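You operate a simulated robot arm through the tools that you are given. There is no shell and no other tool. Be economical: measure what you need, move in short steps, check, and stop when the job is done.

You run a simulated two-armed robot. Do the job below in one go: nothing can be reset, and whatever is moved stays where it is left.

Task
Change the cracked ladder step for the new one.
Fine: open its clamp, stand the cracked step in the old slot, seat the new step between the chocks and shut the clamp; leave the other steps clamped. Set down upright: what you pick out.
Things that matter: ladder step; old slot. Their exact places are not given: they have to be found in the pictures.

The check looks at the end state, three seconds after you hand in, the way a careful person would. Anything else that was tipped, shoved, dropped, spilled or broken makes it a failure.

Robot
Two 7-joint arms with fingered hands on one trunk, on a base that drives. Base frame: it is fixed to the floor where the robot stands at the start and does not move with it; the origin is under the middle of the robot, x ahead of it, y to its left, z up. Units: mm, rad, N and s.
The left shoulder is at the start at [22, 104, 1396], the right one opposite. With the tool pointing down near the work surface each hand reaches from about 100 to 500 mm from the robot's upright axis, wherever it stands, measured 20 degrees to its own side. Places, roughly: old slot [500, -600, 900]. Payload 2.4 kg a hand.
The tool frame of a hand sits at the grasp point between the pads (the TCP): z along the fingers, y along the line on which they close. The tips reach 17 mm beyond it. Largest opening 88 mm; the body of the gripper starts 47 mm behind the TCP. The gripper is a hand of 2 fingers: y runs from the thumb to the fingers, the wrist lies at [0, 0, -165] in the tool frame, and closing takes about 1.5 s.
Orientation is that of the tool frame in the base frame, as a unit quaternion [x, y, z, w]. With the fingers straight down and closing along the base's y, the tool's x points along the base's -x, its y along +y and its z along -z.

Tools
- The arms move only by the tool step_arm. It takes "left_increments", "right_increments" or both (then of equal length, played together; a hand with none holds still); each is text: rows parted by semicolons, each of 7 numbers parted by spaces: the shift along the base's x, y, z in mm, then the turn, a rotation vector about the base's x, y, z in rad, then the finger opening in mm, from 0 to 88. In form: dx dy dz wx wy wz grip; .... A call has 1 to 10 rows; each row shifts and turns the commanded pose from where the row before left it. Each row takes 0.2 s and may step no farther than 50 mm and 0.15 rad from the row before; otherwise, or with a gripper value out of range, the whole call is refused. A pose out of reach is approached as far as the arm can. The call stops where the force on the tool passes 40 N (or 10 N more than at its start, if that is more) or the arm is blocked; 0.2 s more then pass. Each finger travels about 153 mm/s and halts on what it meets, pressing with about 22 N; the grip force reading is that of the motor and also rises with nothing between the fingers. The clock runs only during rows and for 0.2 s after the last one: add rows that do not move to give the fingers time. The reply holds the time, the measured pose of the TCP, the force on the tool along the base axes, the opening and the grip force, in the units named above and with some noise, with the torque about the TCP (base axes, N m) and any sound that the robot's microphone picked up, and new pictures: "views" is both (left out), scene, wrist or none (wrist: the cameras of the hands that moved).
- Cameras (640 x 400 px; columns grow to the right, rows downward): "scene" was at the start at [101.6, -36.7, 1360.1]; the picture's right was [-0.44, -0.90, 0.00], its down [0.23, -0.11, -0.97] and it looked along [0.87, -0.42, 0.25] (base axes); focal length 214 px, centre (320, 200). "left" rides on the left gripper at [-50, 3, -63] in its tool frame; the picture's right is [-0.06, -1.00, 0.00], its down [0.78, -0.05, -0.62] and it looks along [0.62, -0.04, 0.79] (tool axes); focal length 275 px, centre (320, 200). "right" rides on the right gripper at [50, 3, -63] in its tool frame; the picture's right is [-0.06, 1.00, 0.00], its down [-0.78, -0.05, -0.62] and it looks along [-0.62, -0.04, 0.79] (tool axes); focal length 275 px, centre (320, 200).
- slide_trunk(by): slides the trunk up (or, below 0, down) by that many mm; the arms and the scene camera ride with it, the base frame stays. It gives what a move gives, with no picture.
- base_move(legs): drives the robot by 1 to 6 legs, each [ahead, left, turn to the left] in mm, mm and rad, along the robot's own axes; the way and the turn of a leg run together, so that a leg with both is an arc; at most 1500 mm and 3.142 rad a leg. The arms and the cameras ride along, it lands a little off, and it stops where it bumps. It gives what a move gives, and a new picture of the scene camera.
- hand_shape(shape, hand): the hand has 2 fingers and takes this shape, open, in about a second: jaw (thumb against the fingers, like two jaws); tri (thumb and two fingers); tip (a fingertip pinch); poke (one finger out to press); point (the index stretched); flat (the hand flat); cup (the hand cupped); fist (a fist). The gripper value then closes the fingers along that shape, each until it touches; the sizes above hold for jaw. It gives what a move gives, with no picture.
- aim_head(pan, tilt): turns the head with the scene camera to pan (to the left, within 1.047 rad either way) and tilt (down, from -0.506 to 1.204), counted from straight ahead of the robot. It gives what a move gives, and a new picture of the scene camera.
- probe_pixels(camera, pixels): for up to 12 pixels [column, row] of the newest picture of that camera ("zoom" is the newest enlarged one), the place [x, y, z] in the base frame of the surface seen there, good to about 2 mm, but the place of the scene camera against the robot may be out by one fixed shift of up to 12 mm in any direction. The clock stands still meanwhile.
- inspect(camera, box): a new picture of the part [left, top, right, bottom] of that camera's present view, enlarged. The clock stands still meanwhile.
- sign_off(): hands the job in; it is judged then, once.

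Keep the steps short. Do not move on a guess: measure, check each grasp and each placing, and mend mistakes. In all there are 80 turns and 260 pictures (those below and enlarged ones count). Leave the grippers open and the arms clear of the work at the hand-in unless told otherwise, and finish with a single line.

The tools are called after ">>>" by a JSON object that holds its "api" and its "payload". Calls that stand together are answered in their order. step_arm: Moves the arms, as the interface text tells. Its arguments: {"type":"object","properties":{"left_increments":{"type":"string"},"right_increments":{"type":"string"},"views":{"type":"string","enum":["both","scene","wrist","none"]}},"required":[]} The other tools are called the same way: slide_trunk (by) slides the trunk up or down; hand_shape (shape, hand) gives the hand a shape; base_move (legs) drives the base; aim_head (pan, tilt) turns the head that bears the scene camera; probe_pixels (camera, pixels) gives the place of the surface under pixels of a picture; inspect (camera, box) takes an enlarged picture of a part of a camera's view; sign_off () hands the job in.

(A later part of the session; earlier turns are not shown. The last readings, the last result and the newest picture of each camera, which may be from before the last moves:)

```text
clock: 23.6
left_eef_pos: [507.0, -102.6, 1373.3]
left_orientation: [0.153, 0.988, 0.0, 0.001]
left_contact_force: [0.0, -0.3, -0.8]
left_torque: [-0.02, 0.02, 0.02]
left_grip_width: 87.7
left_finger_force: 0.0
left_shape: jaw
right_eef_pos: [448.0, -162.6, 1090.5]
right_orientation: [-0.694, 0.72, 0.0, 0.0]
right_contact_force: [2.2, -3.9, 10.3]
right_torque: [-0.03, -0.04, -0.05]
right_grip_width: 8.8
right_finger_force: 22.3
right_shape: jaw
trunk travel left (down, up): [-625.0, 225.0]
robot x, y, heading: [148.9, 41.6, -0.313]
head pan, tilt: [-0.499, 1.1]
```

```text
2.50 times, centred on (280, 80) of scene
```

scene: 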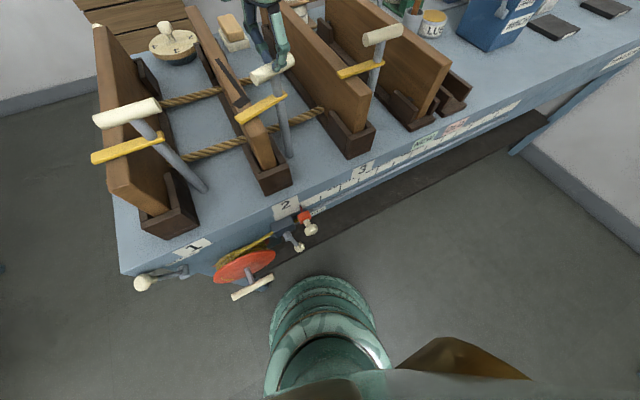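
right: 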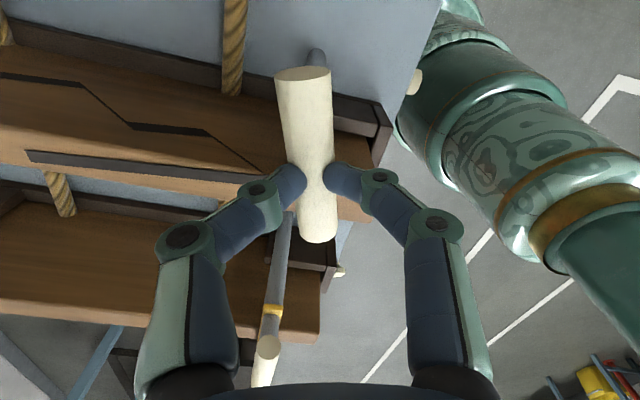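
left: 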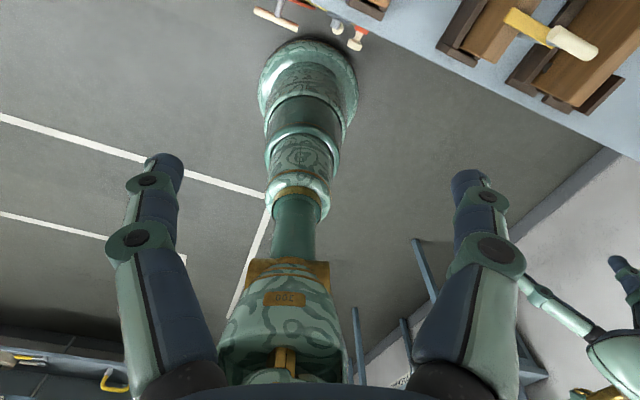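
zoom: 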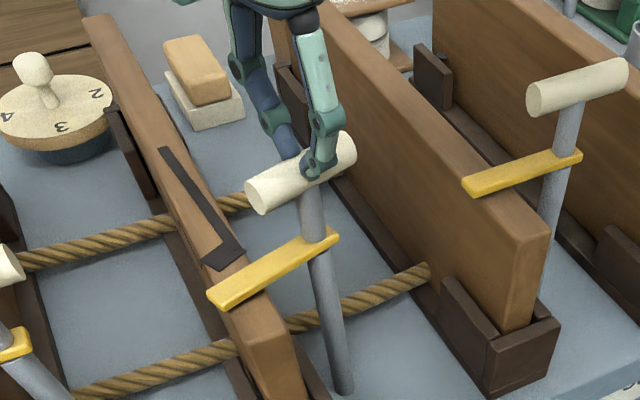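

The handle and the yellow arm turn this way, towards me. I'll go on turning.

>>> {"api": "step_arm", "payload": {"right_increments": "0 0 0 0 0 0.12 0; 0 0 0 0 0 0.12 0; 0 0 0 0 0 0.12 0; 0 0 0 0 0 0.12 0; 0 0 0 0 0 0.12 0; 0 0 0 0 0 0.12 0; 0 0 0 0 0 0.12 0"}}

>>> {"api": "inspect", "payload": {"camera": "scene", "box": [220, 0, 340, 160]}}

```text
clock: 25.2
left_eef_pos: [506.7, -103.0, 1371.6]
left_orientation: [0.154, 0.988, 0.001, -0.001]
left_contact_force: [-0.7, 0.6, 0.8]
left_torque: [0.01, 0.01, -0.01]
left_grip_width: 87.8
left_finger_force: 0.1
left_shape: jaw
right_eef_pos: [447.9, -165.0, 1089.8]
right_orientation: [0.927, -0.375, 0.001, -0.001]
right_contact_force: [7.4, -11.1, 17.7]
right_torque: [-0.26, -0.02, -0.11]
right_grip_width: 8.7
right_finger_force: 21.7
right_shape: jaw
trunk travel left (down, up): [-625.0, 225.0]
robot x, y, heading: [150.4, 41.4, -0.311]
head pan, tilt: [-0.499, 1.1]
```

scene: 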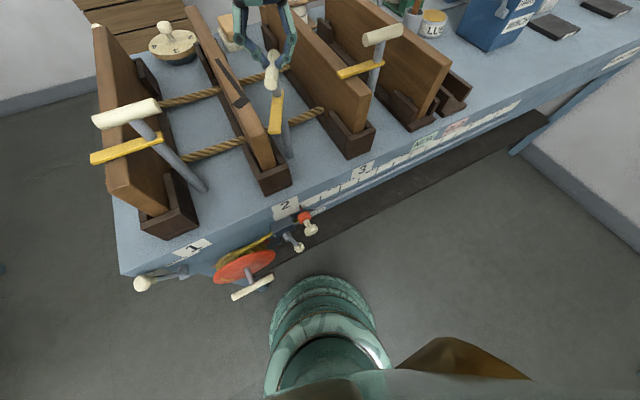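
right: 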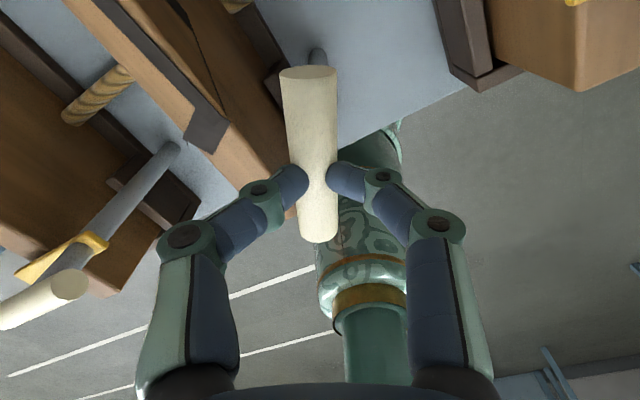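

```text
2.50 times, centred on (280, 80) of scene
```

zoom: 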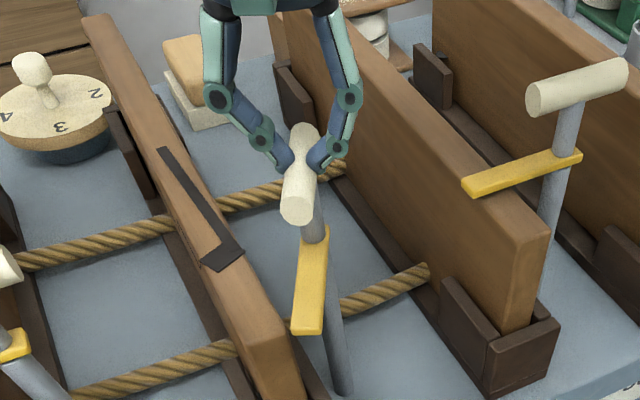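

The arm is off the step by about 65°. I'll turn another 0.45 to bring it fully open, watching the lateral force.

>>> {"api": "step_arm", "payload": {"right_increments": "-1 1 0 0 0 0.12 0; 0 1 0 0 0 0.12 0; 0 0 0 0 0 0.12 0; 0 0 0 0 0 0.12 0"}}

>>> {"api": "inspect", "payload": {"camera": "scene", "box": [220, 0, 340, 160]}}

```text
clock: 26.2
left_eef_pos: [508.7, -103.1, 1371.6]
left_orientation: [0.154, 0.988, 0.001, -0.001]
left_contact_force: [0.3, -0.3, 0.5]
left_torque: [-0.01, 0.01, 0.03]
left_grip_width: 88.1
left_finger_force: 0.1
left_shape: jaw
right_eef_pos: [448.3, -162.3, 1089.3]
right_orientation: [0.99, -0.143, -0.001, -0.001]
right_contact_force: [12.3, -11.6, 17.2]
right_torque: [-0.26, -0.15, -0.03]
right_grip_width: 8.8
right_finger_force: 22.0
right_shape: jaw
trunk travel left (down, up): [-625.0, 225.0]
robot x, y, heading: [149.1, 43.5, -0.309]
head pan, tilt: [-0.499, 1.1]
```

scene: 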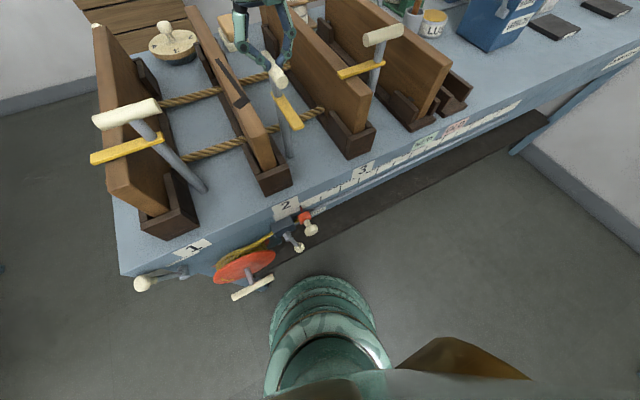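
right: 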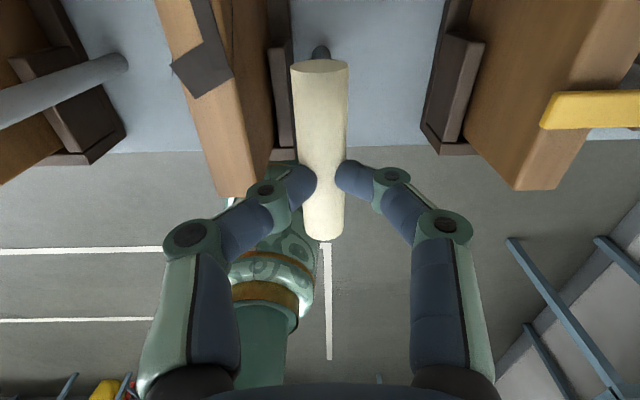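

```text
2.50 times, centred on (280, 80) of scene
```

zoom: 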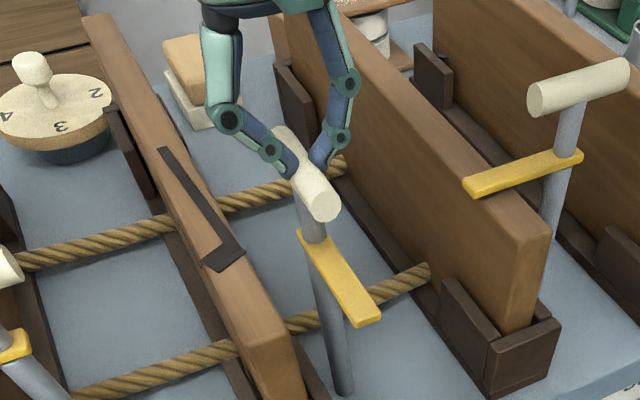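

The arm is now turned about 95° and lies parallel to the steps, clear of step 2. I'll release the handle, rise, and begin turning the hand back to native yaw.

>>> {"api": "step_arm", "payload": {"right_increments": "0 0 0 0 0 0 50; 0 0 0 0 0 0 60; 0 0 30 0 0 0 60; 0 0 40 0 0 0 60; 5 0 40 0 0 -0.15 60; 5 0 20 0 0 -0.15 60; 5 0 0 0 0 -0.15 60; 5 0 0 0 0 -0.15 60; 5 0 0 0 0 -0.15 60; 5 0 0 0 0 -0.15 60", "views": "scene"}}

>>> {"api": "step_arm", "payload": {"right_increments": "5 0 0 0 0 -0.15 60; 5 0 0 0 0 -0.15 60; 5 0 0 0 0 -0.15 60; 5 0 0 0 0 -0.15 60; 5 0 0 0 0 -0.15 60; 5 0 0 0 0 -0.15 60; 5 0 0 0 0 -0.15 60; 5 0 0 0 0 -0.15 60; 5 0 0 0 0 -0.15 60; 5 0 0 0 0 -0.15 60", "views": "none"}}

>>> {"api": "step_arm", "payload": {"right_increments": "5 0 0 0 0 -0.15 60; 5 0 0 0 0 -0.15 60; 5 0 0 0 0 -0.15 60; 5 0 0 0 0 -0.15 60; 5 0 0 0 0 -0.17 60", "views": "wrist"}}

```text
clock: 28.4
left_eef_pos: [507.9, -99.6, 1373.2]
left_orientation: [0.151, 0.989, 0.001, 0.0]
left_contact_force: [32.6, 20.2, 4.1]
left_torque: [-0.3, 0.38, 0.79]
left_grip_width: 87.5
left_finger_force: 0.2
left_shape: jaw
right_eef_pos: [475.9, -161.6, 1219.8]
right_orientation: [0.827, -0.562, 0.0, 0.0]
right_contact_force: [0.9, -0.5, -0.1]
right_torque: [0.0, -0.01, 0.02]
right_grip_width: 59.7
right_finger_force: 0.1
right_shape: jaw
trunk travel left (down, up): [-625.0, 225.0]
robot x, y, heading: [147.2, 43.9, -0.304]
head pan, tilt: [-0.499, 1.1]
```

scene: 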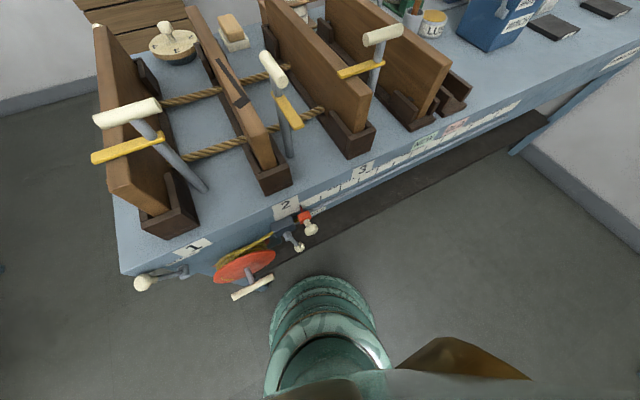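

```text
clock: 28.8
left_eef_pos: [509.4, -98.9, 1371.4]
left_orientation: [0.148, 0.989, 0.004, 0.002]
left_contact_force: [6.7, 19.6, -1.9]
left_torque: [-0.02, -0.01, 0.02]
left_grip_width: 87.7
left_finger_force: 0.1
left_shape: jaw
right_eef_pos: [481.0, -162.1, 1219.9]
right_orientation: [0.784, -0.62, 0.0, -0.001]
right_contact_force: [-0.5, 0.7, 0.1]
right_torque: [-0.02, -0.02, 0.02]
right_grip_width: 59.8
right_finger_force: 0.0
right_shape: jaw
trunk travel left (down, up): [-625.0, 225.0]
robot x, y, heading: [148.7, 45.0, -0.313]
head pan, tilt: [-0.499, 1.1]
stopped in row 2 (left hand): the force on the tool passed its limit at 50 N (the readings are from after the stop); the commanded pose is now the measured one
```

```text
refused: row 5 steps farther than a row can; nothing moved
```

The left hand was touched by the right arm. I'll move the left hand well away to the left before carrying on.

>>> {"api": "step_arm", "payload": {"left_increments": "0 0 30 0 0 0 88; 10 40 10 0 0 0 88; 10 45 0 0 0 0 88; 10 45 0 0 0 0 88; 0 45 0 0 0 0 88; 0 45 0 0 0 0 88; 0 45 0 0 0 0 88", "views": "wrist"}}

```text
clock: 30.4
left_eef_pos: [539.3, 164.0, 1413.1]
left_orientation: [0.15, 0.989, 0.002, 0.001]
left_contact_force: [-0.3, -0.5, -0.1]
left_torque: [0.02, 0.0, 0.03]
left_grip_width: 88.1
left_finger_force: 0.0
left_shape: jaw
right_eef_pos: [480.0, -159.3, 1219.3]
right_orientation: [0.786, -0.619, 0.0, 0.0]
right_contact_force: [-1.0, 1.0, -0.2]
right_torque: [0.02, 0.02, 0.02]
right_grip_width: 59.6
right_finger_force: 0.1
right_shape: jaw
trunk travel left (down, up): [-625.0, 225.0]
robot x, y, heading: [151.4, 44.6, -0.308]
head pan, tilt: [-0.499, 1.1]
```

left: 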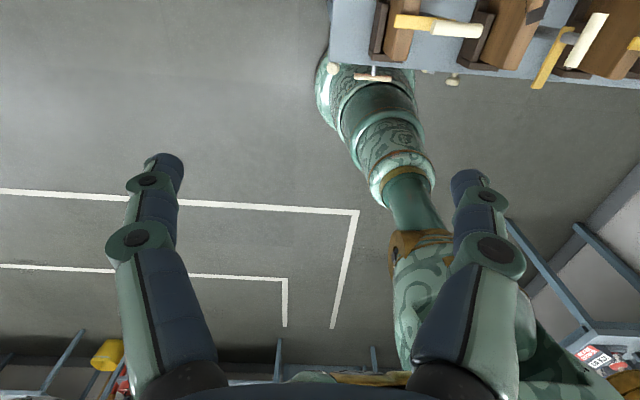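

The left hand is clear. I'll finish turning the right hand back to the step's direction while moving over the middle of step 2.

>>> {"api": "step_arm", "payload": {"right_increments": "12 0 0 0 0 -0.145 88; 12 0 0 0 0 -0.145 88; 12 0 0 0 0 -0.145 88; 12 0 0 0 0 -0.145 88; 12 0 0 0 0 -0.145 88; 12 0 0 0 0 -0.145 88; 12 0 0 0 0 -0.145 88; 12 0 0 0 0 -0.145 88; 12 0 0 0 0 -0.145 88; 12 -1 0 0 0 -0.145 88", "views": "none"}}

>>> {"api": "step_arm", "payload": {"right_increments": "2 -1 0 0 0 -0.135 88; 1 -1 0 0 0 -0.135 88; 1 0 0 0 0 -0.135 88; 0 0 0 0 0 -0.135 88; 0 0 0 0 0 -0.135 88", "views": "both"}}

```text
clock: 32.6
left_eef_pos: [538.3, 163.6, 1414.5]
left_orientation: [0.151, 0.989, 0.002, 0.001]
left_contact_force: [0.8, -0.1, 1.0]
left_torque: [0.05, 0.01, 0.02]
left_grip_width: 87.7
left_finger_force: 0.0
left_shape: jaw
right_eef_pos: [602.1, -162.2, 1219.8]
right_orientation: [-0.176, 0.984, -0.001, 0.0]
right_contact_force: [-0.4, 0.2, -0.5]
right_torque: [0.04, 0.0, 0.02]
right_grip_width: 87.9
right_finger_force: 0.0
right_shape: jaw
trunk travel left (down, up): [-625.0, 225.0]
robot x, y, heading: [151.5, 42.8, -0.307]
head pan, tilt: [-0.499, 1.1]
```

```text
clock: 33.8
left_eef_pos: [538.2, 163.1, 1414.3]
left_orientation: [0.151, 0.989, 0.001, 0.001]
left_contact_force: [0.6, 0.3, -0.1]
left_torque: [0.01, 0.0, -0.01]
left_grip_width: 87.6
left_finger_force: 0.1
left_shape: jaw
right_eef_pos: [605.3, -164.8, 1219.1]
right_orientation: [0.159, 0.987, 0.0, 0.001]
right_contact_force: [0.5, 0.3, -0.4]
right_torque: [0.01, -0.04, 0.0]
right_grip_width: 88.1
right_finger_force: 0.1
right_shape: jaw
trunk travel left (down, up): [-625.0, 225.0]
robot x, y, heading: [149.5, 41.8, -0.308]
head pan, tilt: [-0.499, 1.1]
```

scene: 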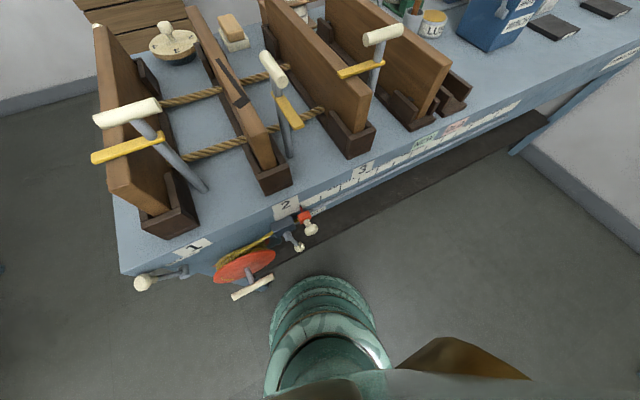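
right: 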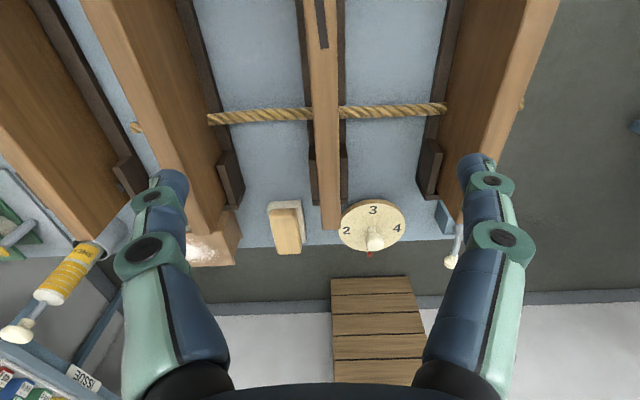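

The hand is square over step 2, with the step running from (323,0) to (331,228) in the picture. I'll measure its top edges.

>>> {"api": "probe_pixels", "payload": {"camera": "right", "pixels": [[314, 60], [333, 60], [316, 120], [335, 120], [318, 180], [337, 180], [325, 10], [321, 224], [338, 224], [360, 160], [341, 30]]}}

```text
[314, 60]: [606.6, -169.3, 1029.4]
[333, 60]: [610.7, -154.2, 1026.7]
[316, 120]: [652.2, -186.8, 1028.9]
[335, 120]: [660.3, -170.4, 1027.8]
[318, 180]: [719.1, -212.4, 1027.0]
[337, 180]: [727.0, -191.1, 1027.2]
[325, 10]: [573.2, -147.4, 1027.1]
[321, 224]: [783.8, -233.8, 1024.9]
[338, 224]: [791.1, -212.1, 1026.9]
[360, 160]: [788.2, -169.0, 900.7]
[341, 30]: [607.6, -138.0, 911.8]
```

The centreline at the hand is y≈-163, so I'm within 2 mm. I'll go down to TCP z 1000, with the fingers open on either side of the board.

>>> {"api": "step_arm", "payload": {"right_increments": "0 1.5 -40 0 0 0 88; 0 0 -40 0 0 0 88; 0 0 -40 0 0 0 88; 0 0 -40 0 0 0 88; 0 0 -30 0 0 0 88; 0 0 -29 0 0 0 88"}}

```text
clock: 35.2
left_eef_pos: [539.2, 164.2, 1414.6]
left_orientation: [0.15, 0.989, 0.002, 0.002]
left_contact_force: [-0.5, -0.3, 0.0]
left_torque: [0.03, -0.05, -0.02]
left_grip_width: 87.8
left_finger_force: 0.1
left_shape: jaw
right_eef_pos: [591.7, -162.0, 1010.7]
right_orientation: [0.159, 0.987, 0.0, 0.0]
right_contact_force: [-0.2, 0.2, 0.1]
right_torque: [0.0, 0.03, 0.0]
right_grip_width: 87.9
right_finger_force: 0.1
right_shape: jaw
right hand out of reach, approached as far as the arm can: row 5, 6
trunk travel left (down, up): [-625.0, 225.0]
robot x, y, heading: [152.1, 45.2, -0.306]
head pan, tilt: [-0.499, 1.1]
```

scene: 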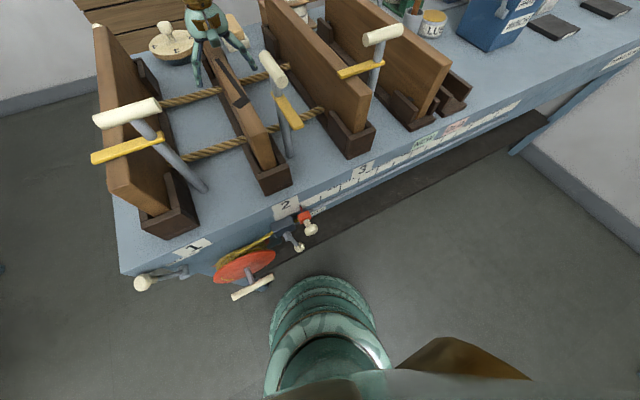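
right: 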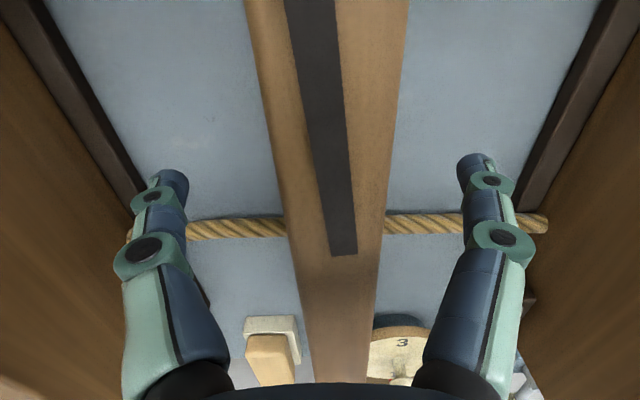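

This is the end of reach at this height: the hand stopped 12 mm short in x. I'll raise the hand 110 mm and lower the trunk by as much.

>>> {"api": "step_arm", "payload": {"right_increments": "2 0 40 0 0 0 88; 4 0 40 0 0 0 88; 6 -1 40 0 0 0 88", "views": "none"}}

>>> {"api": "slide_trunk", "payload": {"by": -120}}

>>> {"api": "step_arm", "payload": {"right_increments": "1 0 0 0 0 0 88", "views": "both"}}

```text
clock: 36.0
left_eef_pos: [539.5, 164.0, 1414.8]
left_orientation: [0.151, 0.989, 0.002, 0.001]
left_contact_force: [0.9, 0.6, 0.1]
left_torque: [-0.04, 0.0, 0.03]
left_grip_width: 88.1
left_finger_force: 0.1
left_shape: jaw
right_eef_pos: [603.3, -163.7, 1132.5]
right_orientation: [0.158, 0.987, 0.0, 0.001]
right_contact_force: [-0.7, -0.1, 0.2]
right_torque: [-0.02, 0.0, -0.03]
right_grip_width: 87.8
right_finger_force: 0.1
right_shape: jaw
trunk travel left (down, up): [-625.0, 225.0]
robot x, y, heading: [149.3, 47.5, -0.309]
head pan, tilt: [-0.499, 1.1]
```

```text
clock: 37.5
left_eef_pos: [538.2, 165.4, 1293.2]
left_orientation: [0.15, 0.989, 0.002, 0.001]
left_contact_force: [0.8, -0.5, -0.8]
left_torque: [-0.04, 0.01, 0.01]
left_grip_width: 87.7
left_finger_force: 0.1
left_shape: jaw
right_eef_pos: [603.2, -162.9, 1010.5]
right_orientation: [0.158, 0.987, -0.001, 0.0]
right_contact_force: [-0.4, 0.6, -0.2]
right_torque: [0.02, 0.0, 0.0]
right_grip_width: 87.8
right_finger_force: 0.0
right_shape: jaw
trunk travel left (down, up): [-505.0, 345.0]
robot x, y, heading: [147.1, 41.9, -0.309]
head pan, tilt: [-0.499, 1.1]
```

```text
clock: 37.9
left_eef_pos: [538.9, 165.1, 1293.0]
left_orientation: [0.15, 0.989, 0.0, 0.001]
left_contact_force: [0.1, -0.1, 0.3]
left_torque: [0.0, -0.01, 0.06]
left_grip_width: 87.8
left_finger_force: 0.0
left_shape: jaw
right_eef_pos: [603.6, -161.8, 1011.4]
right_orientation: [0.158, 0.987, 0.0, 0.0]
right_contact_force: [-0.5, 0.0, -0.4]
right_torque: [0.0, 0.04, 0.01]
right_grip_width: 88.0
right_finger_force: 0.1
right_shape: jaw
trunk travel left (down, up): [-505.0, 345.0]
robot x, y, heading: [150.0, 44.7, -0.309]
head pan, tilt: [-0.499, 1.1]
```

scene: 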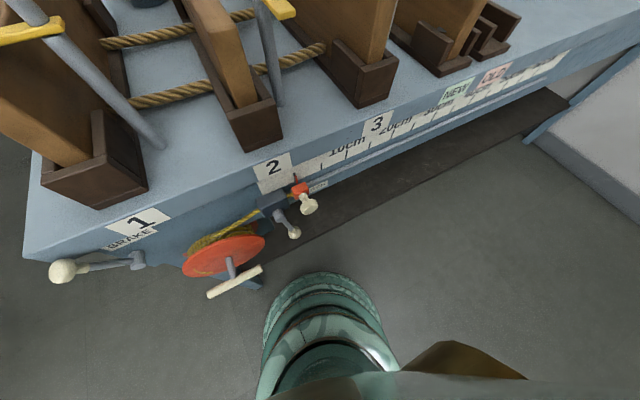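
right: 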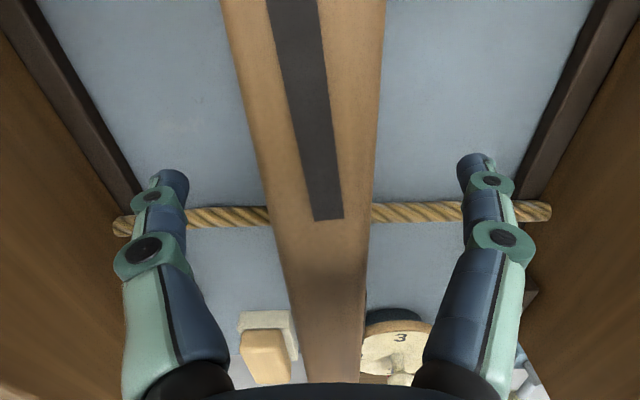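

The board runs between the fingers. I'll go down 11 mm, nudge -2 mm in y, and close.

>>> {"api": "step_arm", "payload": {"right_increments": "0 -2 -11 0 0 0 88; 0 0 0 0 0 0 50; 0 0 0 0 0 0 25; 0 0 0 0 0 0 10; 0 0 0 0 0 0 0; 0 0 0 0 0 0 0; 0 0 0 0 0 0 0", "views": "wrist"}}

>>> {"api": "aim_head", "payload": {"pan": -0.5, "tilt": 0.8}}

```text
clock: 39.5
left_eef_pos: [539.7, 165.7, 1293.0]
left_orientation: [0.151, 0.989, 0.001, 0.001]
left_contact_force: [-0.7, -0.5, 0.4]
left_torque: [-0.03, 0.01, 0.0]
left_grip_width: 88.0
left_finger_force: 0.0
left_shape: jaw
right_eef_pos: [604.6, -164.2, 1000.8]
right_orientation: [0.158, 0.987, 0.001, 0.0]
right_contact_force: [-0.4, 0.2, 0.1]
right_torque: [0.03, -0.02, -0.04]
right_grip_width: 18.3
right_finger_force: 21.4
right_shape: jaw
trunk travel left (down, up): [-505.0, 345.0]
robot x, y, heading: [149.9, 45.1, -0.313]
head pan, tilt: [-0.499, 1.1]
```

right: 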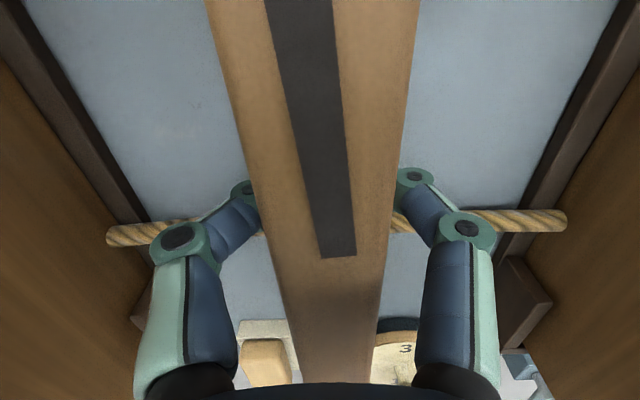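

```text
clock: 40.3
left_eef_pos: [537.9, 165.7, 1292.2]
left_orientation: [0.151, 0.989, 0.001, 0.001]
left_contact_force: [-0.7, 0.2, 0.9]
left_torque: [0.0, 0.0, -0.01]
left_grip_width: 87.8
left_finger_force: 0.1
left_shape: jaw
right_eef_pos: [604.8, -165.0, 999.6]
right_orientation: [0.158, 0.987, 0.0, 0.001]
right_contact_force: [0.0, 0.6, 0.5]
right_torque: [0.0, 0.03, 0.01]
right_grip_width: 17.9
right_finger_force: 21.8
right_shape: jaw
trunk travel left (down, up): [-505.0, 345.0]
robot x, y, heading: [150.4, 46.3, -0.307]
head pan, tilt: [-0.499, 0.799]
```

scene: 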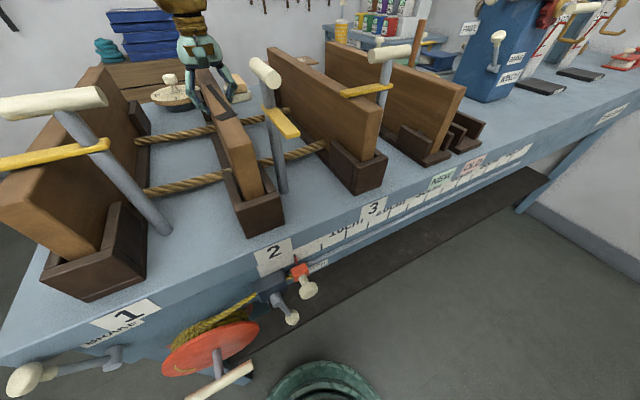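

Firm grip: 18 mm at 21.8 N. I'll lift straight up 40 mm and check the forces.

>>> {"api": "step_arm", "payload": {"right_increments": "0 0 10 0 0 0 0; 0 0 10 0 0 0 0; 0 0 20 0 0 0 0"}}

```text
clock: 41.1
left_eef_pos: [539.3, 164.4, 1294.0]
left_orientation: [0.151, 0.989, 0.002, 0.001]
left_contact_force: [0.6, 0.0, 0.4]
left_torque: [-0.01, 0.01, -0.02]
left_grip_width: 87.9
left_finger_force: 0.0
left_shape: jaw
right_eef_pos: [605.2, -164.2, 1040.9]
right_orientation: [0.159, 0.987, 0.001, 0.0]
right_contact_force: [-0.6, -0.6, -5.9]
right_torque: [0.02, 0.01, 0.03]
right_grip_width: 17.9
right_finger_force: 22.5
right_shape: jaw
trunk travel left (down, up): [-505.0, 345.0]
robot x, y, heading: [149.8, 41.2, -0.311]
head pan, tilt: [-0.499, 0.799]
```

scene: 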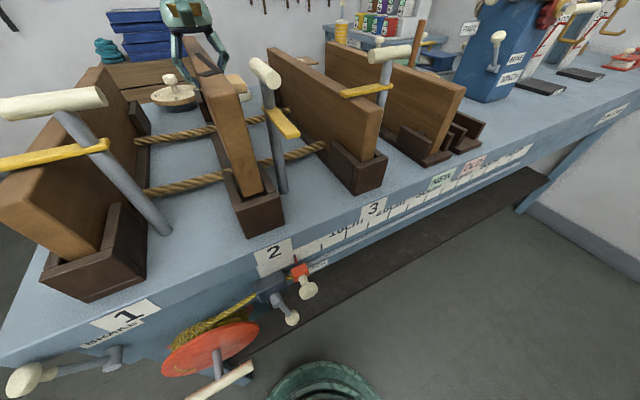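
right: 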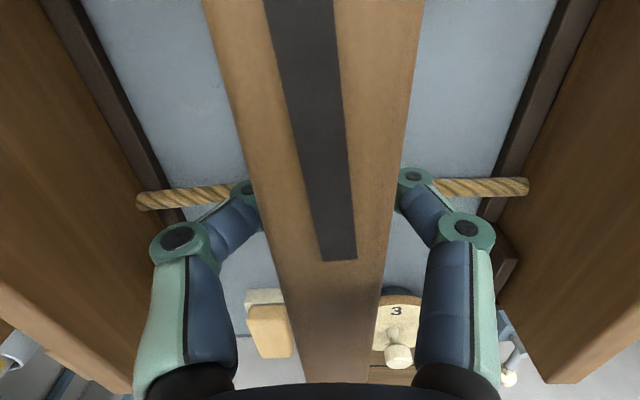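

The step is free: 6 N, balanced. I'll lift another 170 mm to clear the clamp handles (top 1082).

>>> {"api": "step_arm", "payload": {"right_increments": "0 0 34 0 0 0 0; 0 0 34 0 0 0 0; 0 0 34 0 0 0 0; 0 0 34 0 0 0 0; 0 0 34 0 0 0 0; 0 0 0 0 0 0 0"}}

>>> {"api": "aim_head", "payload": {"pan": -0.7, "tilt": 0.6}}

```text
clock: 42.5
left_eef_pos: [538.9, 163.7, 1292.7]
left_orientation: [0.151, 0.989, 0.001, 0.001]
left_contact_force: [-0.4, 0.3, -0.4]
left_torque: [-0.01, 0.02, 0.01]
left_grip_width: 88.0
left_finger_force: 0.0
left_shape: jaw
right_eef_pos: [606.0, -162.3, 1213.1]
right_orientation: [0.159, 0.987, 0.0, -0.001]
right_contact_force: [-0.2, -0.3, -5.8]
right_torque: [-0.04, 0.02, -0.03]
right_grip_width: 17.9
right_finger_force: 21.8
right_shape: jaw
trunk travel left (down, up): [-505.0, 345.0]
robot x, y, heading: [150.1, 45.1, -0.306]
head pan, tilt: [-0.499, 0.799]
```

scene: 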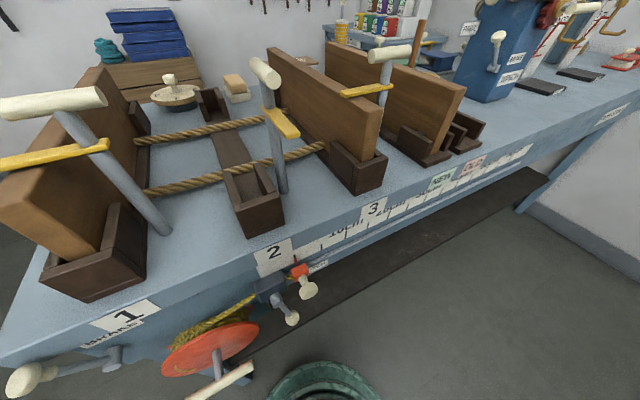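
right: 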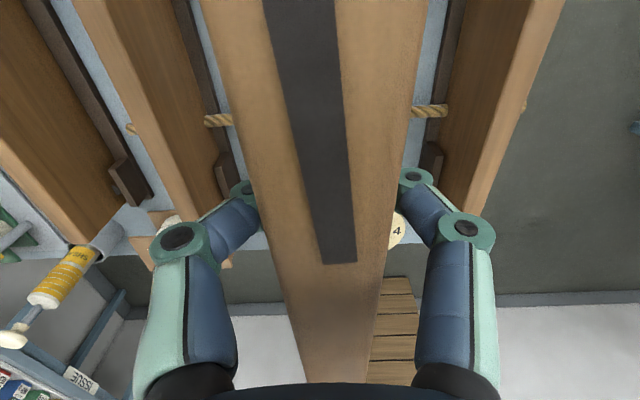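

```text
clock: 43.3
left_eef_pos: [539.3, 164.2, 1292.6]
left_orientation: [0.15, 0.989, 0.002, 0.001]
left_contact_force: [0.2, 0.9, 0.4]
left_torque: [0.0, 0.01, -0.03]
left_grip_width: 87.9
left_finger_force: 0.0
left_shape: jaw
right_eef_pos: [605.5, -164.0, 1211.5]
right_orientation: [0.159, 0.987, 0.0, 0.0]
right_contact_force: [-0.1, -0.5, -5.8]
right_torque: [-0.08, 0.02, -0.02]
right_grip_width: 18.2
right_finger_force: 22.4
right_shape: jaw
trunk travel left (down, up): [-505.0, 345.0]
robot x, y, heading: [151.4, 48.0, -0.304]
head pan, tilt: [-0.7, 0.6]
```

scene: 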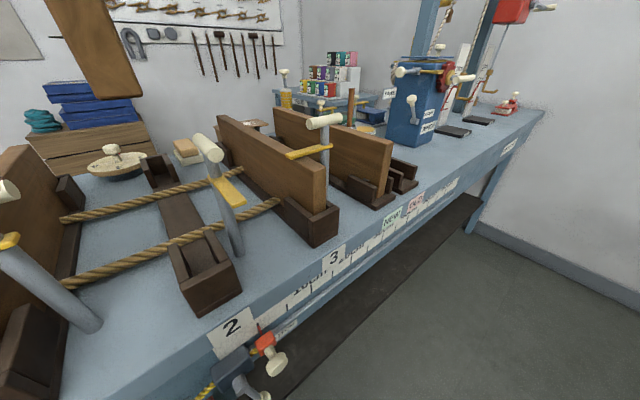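

The cracked step hangs level with its bottom at about z 1125. The OLD slot is about 415 mm to the right of slot 2, so I'll drive right 250 mm first and look.

>>> {"api": "base_move", "payload": {"legs": [[0, -250, 0]]}}

>>> {"api": "inspect", "payload": {"camera": "right", "box": [0, 0, 640, 400]}}

```text
clock: 45.1
left_eef_pos: [464.8, -66.0, 1291.6]
left_orientation: [0.146, 0.989, 0.002, 0.001]
left_contact_force: [1.4, 0.1, -0.3]
left_torque: [0.02, 0.02, 0.0]
left_grip_width: 88.3
left_finger_force: 0.0
left_shape: jaw
right_eef_pos: [533.4, -393.3, 1212.2]
right_orientation: [0.154, 0.988, 0.001, 0.0]
right_contact_force: [-0.7, -0.7, -6.8]
right_torque: [0.0, 0.03, 0.0]
right_grip_width: 18.1
right_finger_force: 21.7
right_shape: jaw
trunk travel left (down, up): [-505.0, 345.0]
robot x, y, heading: [77.8, -188.3, -0.301]
head pan, tilt: [-0.7, 0.6]
```

scene: 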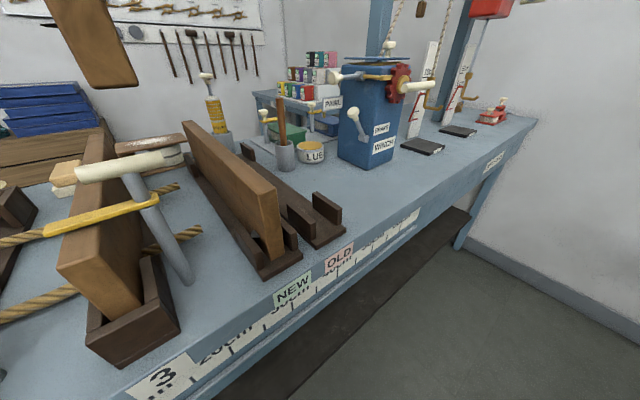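

```text
1.00 times, centred on (320, 200) of right (not enlarged: the box is as wide or as high as the picture)
```

zoom: 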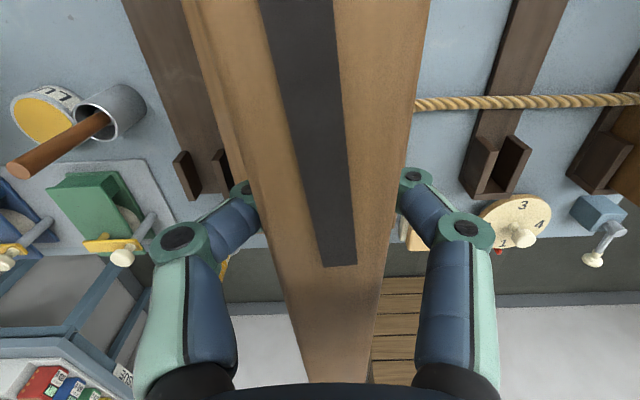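

The OLD slot is in view. I'll measure its chocks with both cameras, using the far chocks to tie the scene camera's offset.

>>> {"api": "probe_pixels", "payload": {"camera": "zoom", "pixels": [[181, 152], [195, 195], [218, 152], [227, 180], [140, 30], [180, 30], [195, 155], [213, 160], [190, 150], [160, 60], [25, 165], [110, 100]]}}

>>> {"api": "inspect", "payload": {"camera": "scene", "box": [230, 120, 390, 280]}}

>>> {"api": "inspect", "payload": {"camera": "right", "box": [130, 110, 260, 210]}}

```text
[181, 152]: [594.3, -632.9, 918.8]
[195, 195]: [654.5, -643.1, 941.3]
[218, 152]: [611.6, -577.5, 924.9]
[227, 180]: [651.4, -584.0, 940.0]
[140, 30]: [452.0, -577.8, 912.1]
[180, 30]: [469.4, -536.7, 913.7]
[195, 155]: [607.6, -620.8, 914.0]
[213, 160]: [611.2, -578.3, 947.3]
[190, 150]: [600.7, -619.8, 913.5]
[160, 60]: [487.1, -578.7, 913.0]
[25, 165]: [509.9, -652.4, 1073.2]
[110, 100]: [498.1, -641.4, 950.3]
```

```text
2.50 times, centred on (310, 200) of scene
```

zoom: 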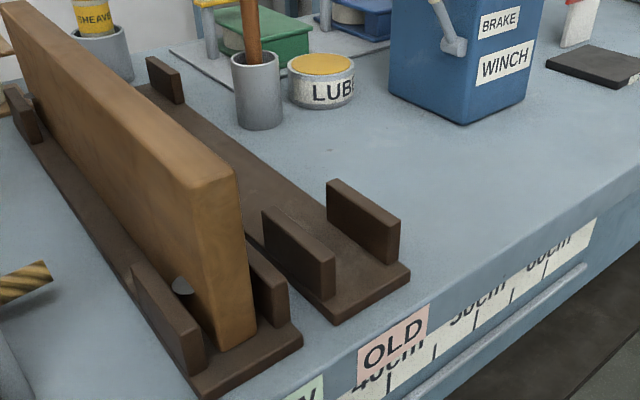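

```text
4.00 times, centred on (195, 160) of right
```

zoom: 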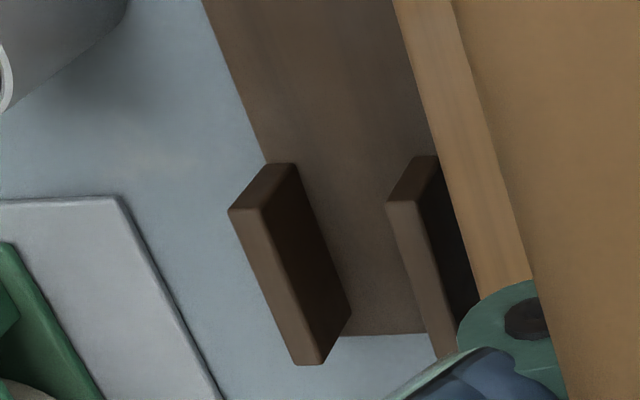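

>>> {"api": "probe_pixels", "payload": {"camera": "zoom", "pixels": [[265, 185], [240, 215], [310, 358], [290, 170], [405, 180], [395, 200], [430, 165], [345, 318], [370, 330], [425, 330], [415, 185], [250, 120]]}}

>>> {"api": "inspect", "payload": {"camera": "scene", "box": [230, 120, 390, 280]}}

>>> {"api": "probe_pixels", "payload": {"camera": "zoom", "pixels": [[365, 210], [330, 182], [398, 222], [300, 232], [265, 210], [332, 262], [330, 235], [370, 280], [345, 300], [165, 65], [230, 180], [175, 290]]}}

```text
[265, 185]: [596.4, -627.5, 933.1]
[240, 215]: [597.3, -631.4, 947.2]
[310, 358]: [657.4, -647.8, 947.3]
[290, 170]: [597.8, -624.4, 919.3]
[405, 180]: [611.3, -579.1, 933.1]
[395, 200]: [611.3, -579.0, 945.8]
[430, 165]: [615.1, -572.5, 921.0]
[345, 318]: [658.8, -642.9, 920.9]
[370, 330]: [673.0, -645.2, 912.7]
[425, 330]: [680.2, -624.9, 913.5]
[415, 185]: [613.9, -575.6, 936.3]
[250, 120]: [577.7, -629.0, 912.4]
```

```text
2.50 times, centred on (310, 200) of scene
```

zoom: 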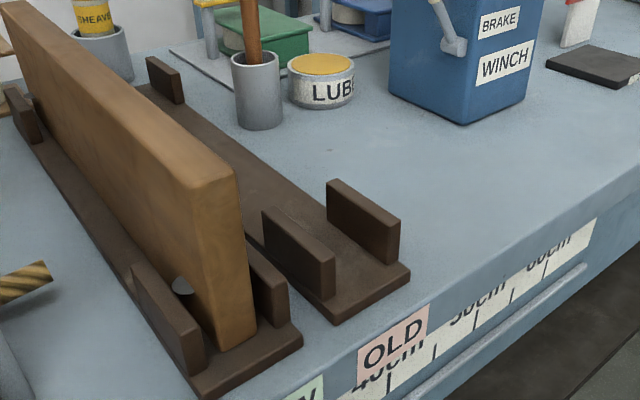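

```text
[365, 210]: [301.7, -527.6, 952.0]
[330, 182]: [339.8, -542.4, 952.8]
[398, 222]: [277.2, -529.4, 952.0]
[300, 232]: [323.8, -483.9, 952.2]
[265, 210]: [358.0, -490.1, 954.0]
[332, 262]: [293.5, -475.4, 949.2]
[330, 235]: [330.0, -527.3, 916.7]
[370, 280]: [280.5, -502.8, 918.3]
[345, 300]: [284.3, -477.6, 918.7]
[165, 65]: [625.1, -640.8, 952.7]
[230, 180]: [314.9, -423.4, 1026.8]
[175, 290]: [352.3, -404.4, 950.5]
```

The OLD slot's gap is about 45 mm wide with its centreline at e≈-384, and the board goes to (476.5,-560). Before driving on I'll look to the right, for clearance between my right elbow and the winch box.

>>> {"api": "aim_head", "payload": {"pan": -1.04, "tilt": 0.3}}

```text
clock: 45.9
left_eef_pos: [464.4, -64.3, 1292.3]
left_orientation: [0.145, 0.989, 0.002, 0.001]
left_contact_force: [-0.1, -0.2, -0.4]
left_torque: [0.01, 0.03, 0.02]
left_grip_width: 88.0
left_finger_force: 0.0
left_shape: jaw
right_eef_pos: [534.6, -393.0, 1211.8]
right_orientation: [0.154, 0.988, 0.0, 0.0]
right_contact_force: [0.0, -0.7, -5.4]
right_torque: [-0.03, -0.04, 0.0]
right_grip_width: 18.0
right_finger_force: 21.8
right_shape: jaw
trunk travel left (down, up): [-505.0, 345.0]
robot x, y, heading: [74.6, -190.1, -0.3]
head pan, tilt: [-1.04, 0.3]
```

scene: 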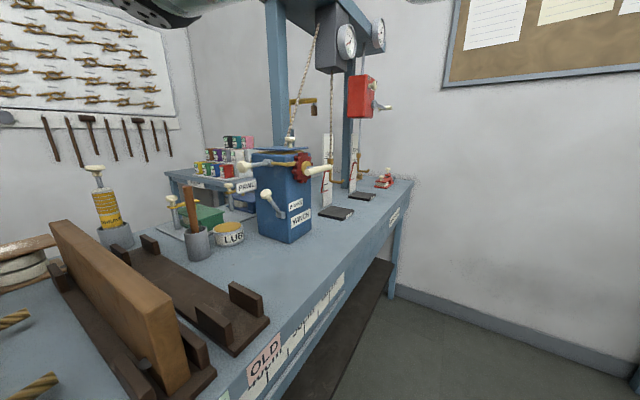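

>>> {"api": "probe_pixels", "payload": {"camera": "scene", "pixels": [[262, 220], [255, 160], [245, 163], [330, 168], [288, 240], [278, 100], [188, 185], [325, 60], [170, 10]]}}

```text
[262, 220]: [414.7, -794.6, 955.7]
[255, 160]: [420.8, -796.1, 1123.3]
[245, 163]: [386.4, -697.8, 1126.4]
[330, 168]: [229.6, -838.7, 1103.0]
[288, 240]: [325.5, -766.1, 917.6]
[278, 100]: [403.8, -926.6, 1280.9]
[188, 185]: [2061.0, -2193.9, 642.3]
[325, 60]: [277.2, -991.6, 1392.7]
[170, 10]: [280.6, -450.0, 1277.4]
```

The winch's nearest knob is at e≈-543, z 1126, so I'll keep some distance. I'll drive only 110 mm more and let the arm do the remaining ~65 mm sideways.

>>> {"api": "base_move", "payload": {"legs": [[15, -110, -0.01]]}}

```text
clock: 47.1
left_eef_pos: [447.8, -177.9, 1293.2]
left_orientation: [0.151, 0.988, 0.002, 0.001]
left_contact_force: [-0.1, 0.0, 0.5]
left_torque: [-0.02, -0.01, 0.0]
left_grip_width: 88.2
left_finger_force: 0.1
left_shape: jaw
right_eef_pos: [512.9, -505.8, 1211.8]
right_orientation: [0.159, 0.987, 0.001, 0.0]
right_contact_force: [-0.2, -0.6, -5.6]
right_torque: [0.01, -0.01, -0.02]
right_grip_width: 18.1
right_finger_force: 21.8
right_shape: jaw
trunk travel left (down, up): [-505.0, 345.0]
robot x, y, heading: [59.8, -294.6, -0.313]
head pan, tilt: [-1.04, 0.3]
```

scene: 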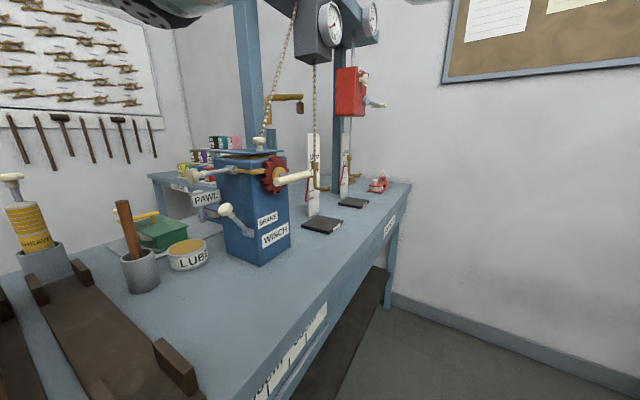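

TCP is at (513,-506) and the target is (476.5,-560). I'll move sideways at height, then check the alignment.

>>> {"api": "step_arm", "payload": {"right_increments": "-12 -18 0 0 0 0 0; -12 -18 0 0 0 0 0; -12 -18 0 0 0 0 0; 0 0 0 0 0 0 0", "views": "wrist"}}

>>> {"api": "aim_head", "payload": {"pan": -0.75, "tilt": 0.75}}

```text
clock: 48.1
left_eef_pos: [448.1, -176.8, 1291.7]
left_orientation: [0.15, 0.989, 0.001, 0.002]
left_contact_force: [-0.1, -0.4, -0.2]
left_torque: [0.02, 0.01, 0.0]
left_grip_width: 88.0
left_finger_force: 0.1
left_shape: jaw
right_eef_pos: [475.9, -559.3, 1212.0]
right_orientation: [0.158, 0.987, 0.0, -0.002]
right_contact_force: [-0.7, -0.3, -5.7]
right_torque: [-0.01, -0.01, 0.0]
right_grip_width: 17.8
right_finger_force: 22.0
right_shape: jaw
trunk travel left (down, up): [-505.0, 345.0]
robot x, y, heading: [57.5, -298.1, -0.308]
head pan, tilt: [-1.04, 0.3]
```

right: 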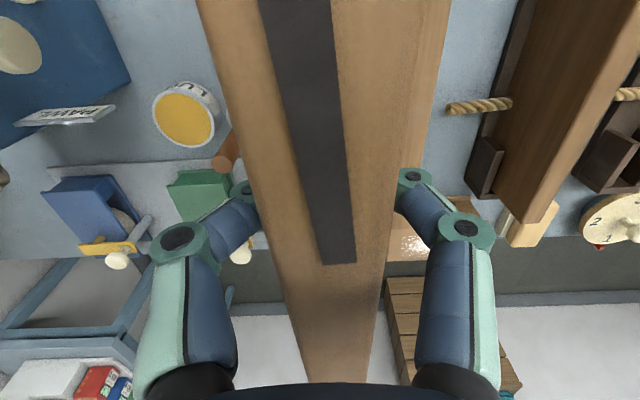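

```text
clock: 49.0
left_eef_pos: [447.8, -177.0, 1292.3]
left_orientation: [0.151, 0.988, 0.001, 0.0]
left_contact_force: [-0.9, -0.3, -0.5]
left_torque: [0.03, -0.01, 0.01]
left_grip_width: 87.9
left_finger_force: 0.0
left_shape: jaw
right_eef_pos: [475.9, -559.7, 1211.3]
right_orientation: [0.159, 0.987, 0.0, 0.0]
right_contact_force: [-0.5, 0.0, -6.6]
right_torque: [-0.01, -0.01, 0.0]
right_grip_width: 18.1
right_finger_force: 22.4
right_shape: jaw
trunk travel left (down, up): [-505.0, 345.0]
robot x, y, heading: [56.2, -295.4, -0.312]
head pan, tilt: [-0.75, 0.75]
```

scene: 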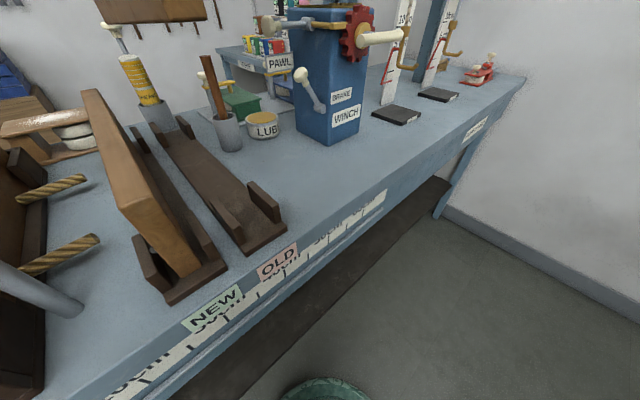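

I'll lower to 1062 (board bottom about 975, above the chocks at 953) and look.

>>> {"api": "step_arm", "payload": {"right_increments": "0 0 -35 0 0 0 0; 0 0 -35 0 0 0 0; 0 0 -40 0 0 0 0; 0 0 -40 0 0 0 0; 0 0 0 0 0 0 0"}}

>>> {"api": "inspect", "payload": {"camera": "scene", "box": [80, 80, 320, 280]}}

```text
clock: 50.2
left_eef_pos: [448.0, -176.7, 1293.4]
left_orientation: [0.151, 0.988, 0.001, 0.001]
left_contact_force: [0.4, 0.1, 0.4]
left_torque: [-0.03, 0.03, 0.02]
left_grip_width: 88.2
left_finger_force: 0.0
left_shape: jaw
right_eef_pos: [475.4, -558.7, 1060.8]
right_orientation: [0.159, 0.987, 0.0, 0.0]
right_contact_force: [-0.1, 0.3, -6.1]
right_torque: [0.0, -0.02, 0.04]
right_grip_width: 17.9
right_finger_force: 22.0
right_shape: jaw
trunk travel left (down, up): [-505.0, 345.0]
robot x, y, heading: [59.2, -298.4, -0.312]
head pan, tilt: [-0.75, 0.75]
```

scene: 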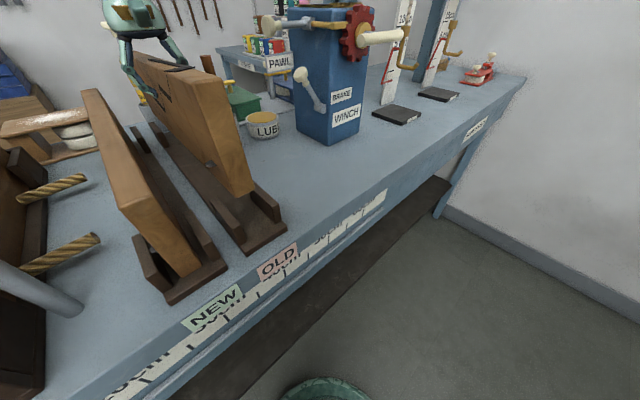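
right: 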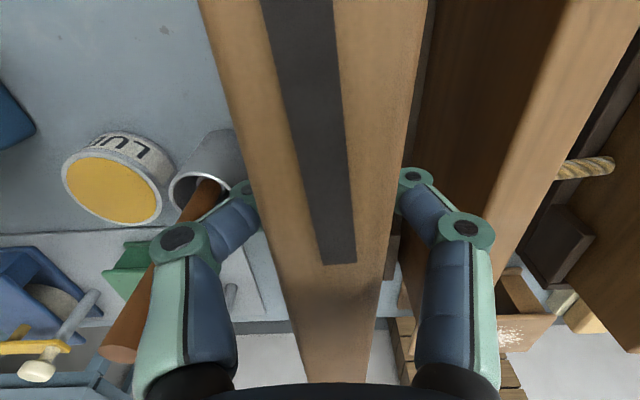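

```text
2.00 times, centred on (200, 180) of scene
```

zoom: 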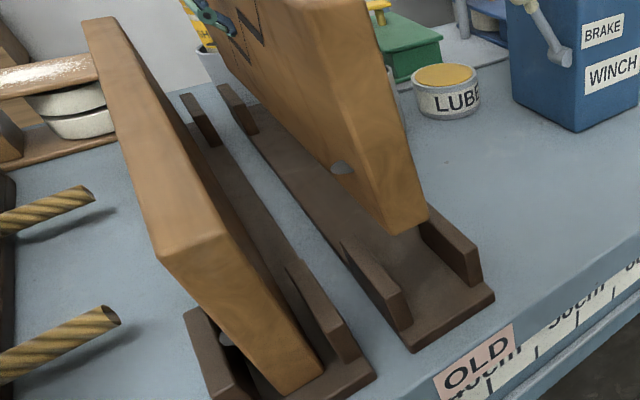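

The board is lined up over the gap between the chocks, and the hammer handle and the NEW board are clear of the fingers. I'll lower on.

>>> {"api": "step_arm", "payload": {"right_increments": "0.5 -1 -15 0 0 0 0; 0 0 -15 0 0 0 0; 0 0 -15 0 0 0 0; 0 0 -8 0 0 0 0; 0 0 0 0 0 0 0"}}

>>> {"api": "inspect", "payload": {"camera": "scene", "box": [80, 80, 320, 280]}}

```text
clock: 51.4
left_eef_pos: [447.9, -179.3, 1292.9]
left_orientation: [0.151, 0.989, 0.002, 0.001]
left_contact_force: [-1.1, 0.0, -0.1]
left_torque: [-0.02, -0.03, 0.02]
left_grip_width: 87.9
left_finger_force: 0.0
left_shape: jaw
right_eef_pos: [477.7, -559.3, 1009.1]
right_orientation: [0.159, 0.987, 0.0, 0.0]
right_contact_force: [0.1, -1.0, -5.8]
right_torque: [-0.01, -0.01, -0.02]
right_grip_width: 17.9
right_finger_force: 21.9
right_shape: jaw
trunk travel left (down, up): [-505.0, 345.0]
robot x, y, heading: [54.4, -296.5, -0.309]
head pan, tilt: [-0.75, 0.75]
```

scene: 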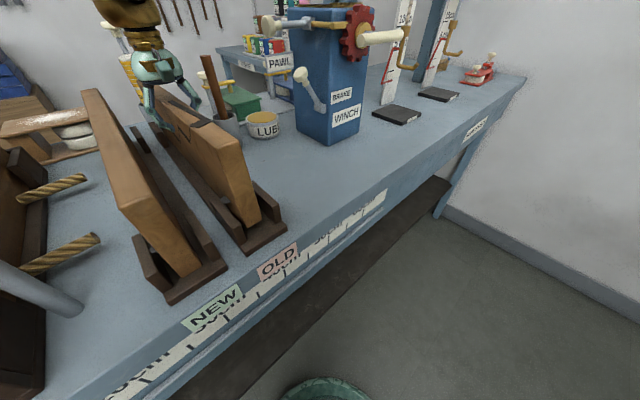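
right: 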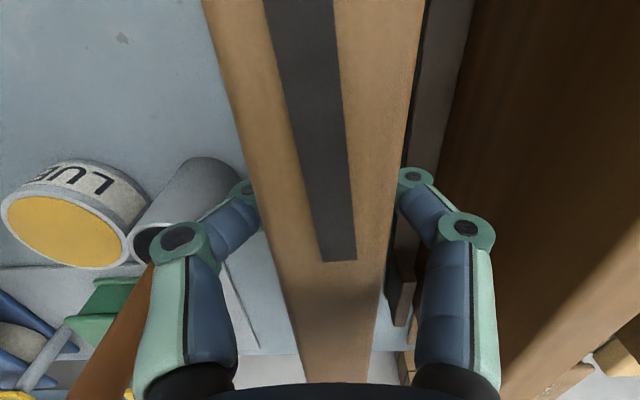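

```text
2.00 times, centred on (200, 180) of scene
```

zoom: 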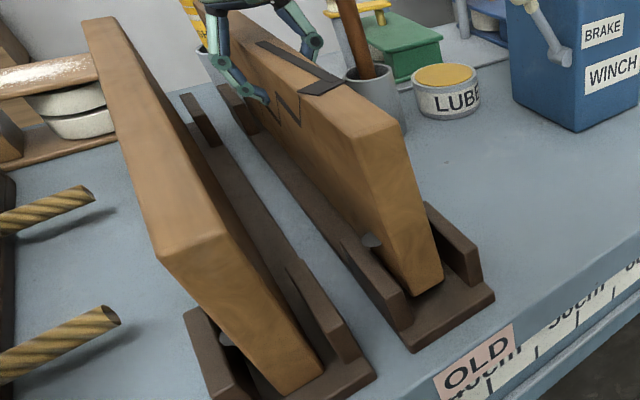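

The board is between the chocks, about 9 mm up. I'll lower in small steps until the weight comes off.

>>> {"api": "step_arm", "payload": {"right_increments": "0 0 -4 0 0 0 0; 0 0 -3 0 0 0 0; 0 0 -2 0 0 0 0; 0 0 0 0 0 0 0", "views": "none"}}

```text
clock: 52.4
left_eef_pos: [447.5, -177.5, 1292.8]
left_orientation: [0.151, 0.989, 0.001, 0.001]
left_contact_force: [-0.3, -0.2, 0.4]
left_torque: [-0.04, 0.0, -0.01]
left_grip_width: 87.7
left_finger_force: 0.0
left_shape: jaw
right_eef_pos: [478.3, -560.8, 1000.8]
right_orientation: [0.159, 0.987, 0.0, -0.001]
right_contact_force: [0.1, -0.3, -4.3]
right_torque: [0.0, 0.0, -0.01]
right_grip_width: 17.9
right_finger_force: 22.2
right_shape: jaw
trunk travel left (down, up): [-505.0, 345.0]
robot x, y, heading: [58.0, -292.0, -0.311]
head pan, tilt: [-0.75, 0.75]
```

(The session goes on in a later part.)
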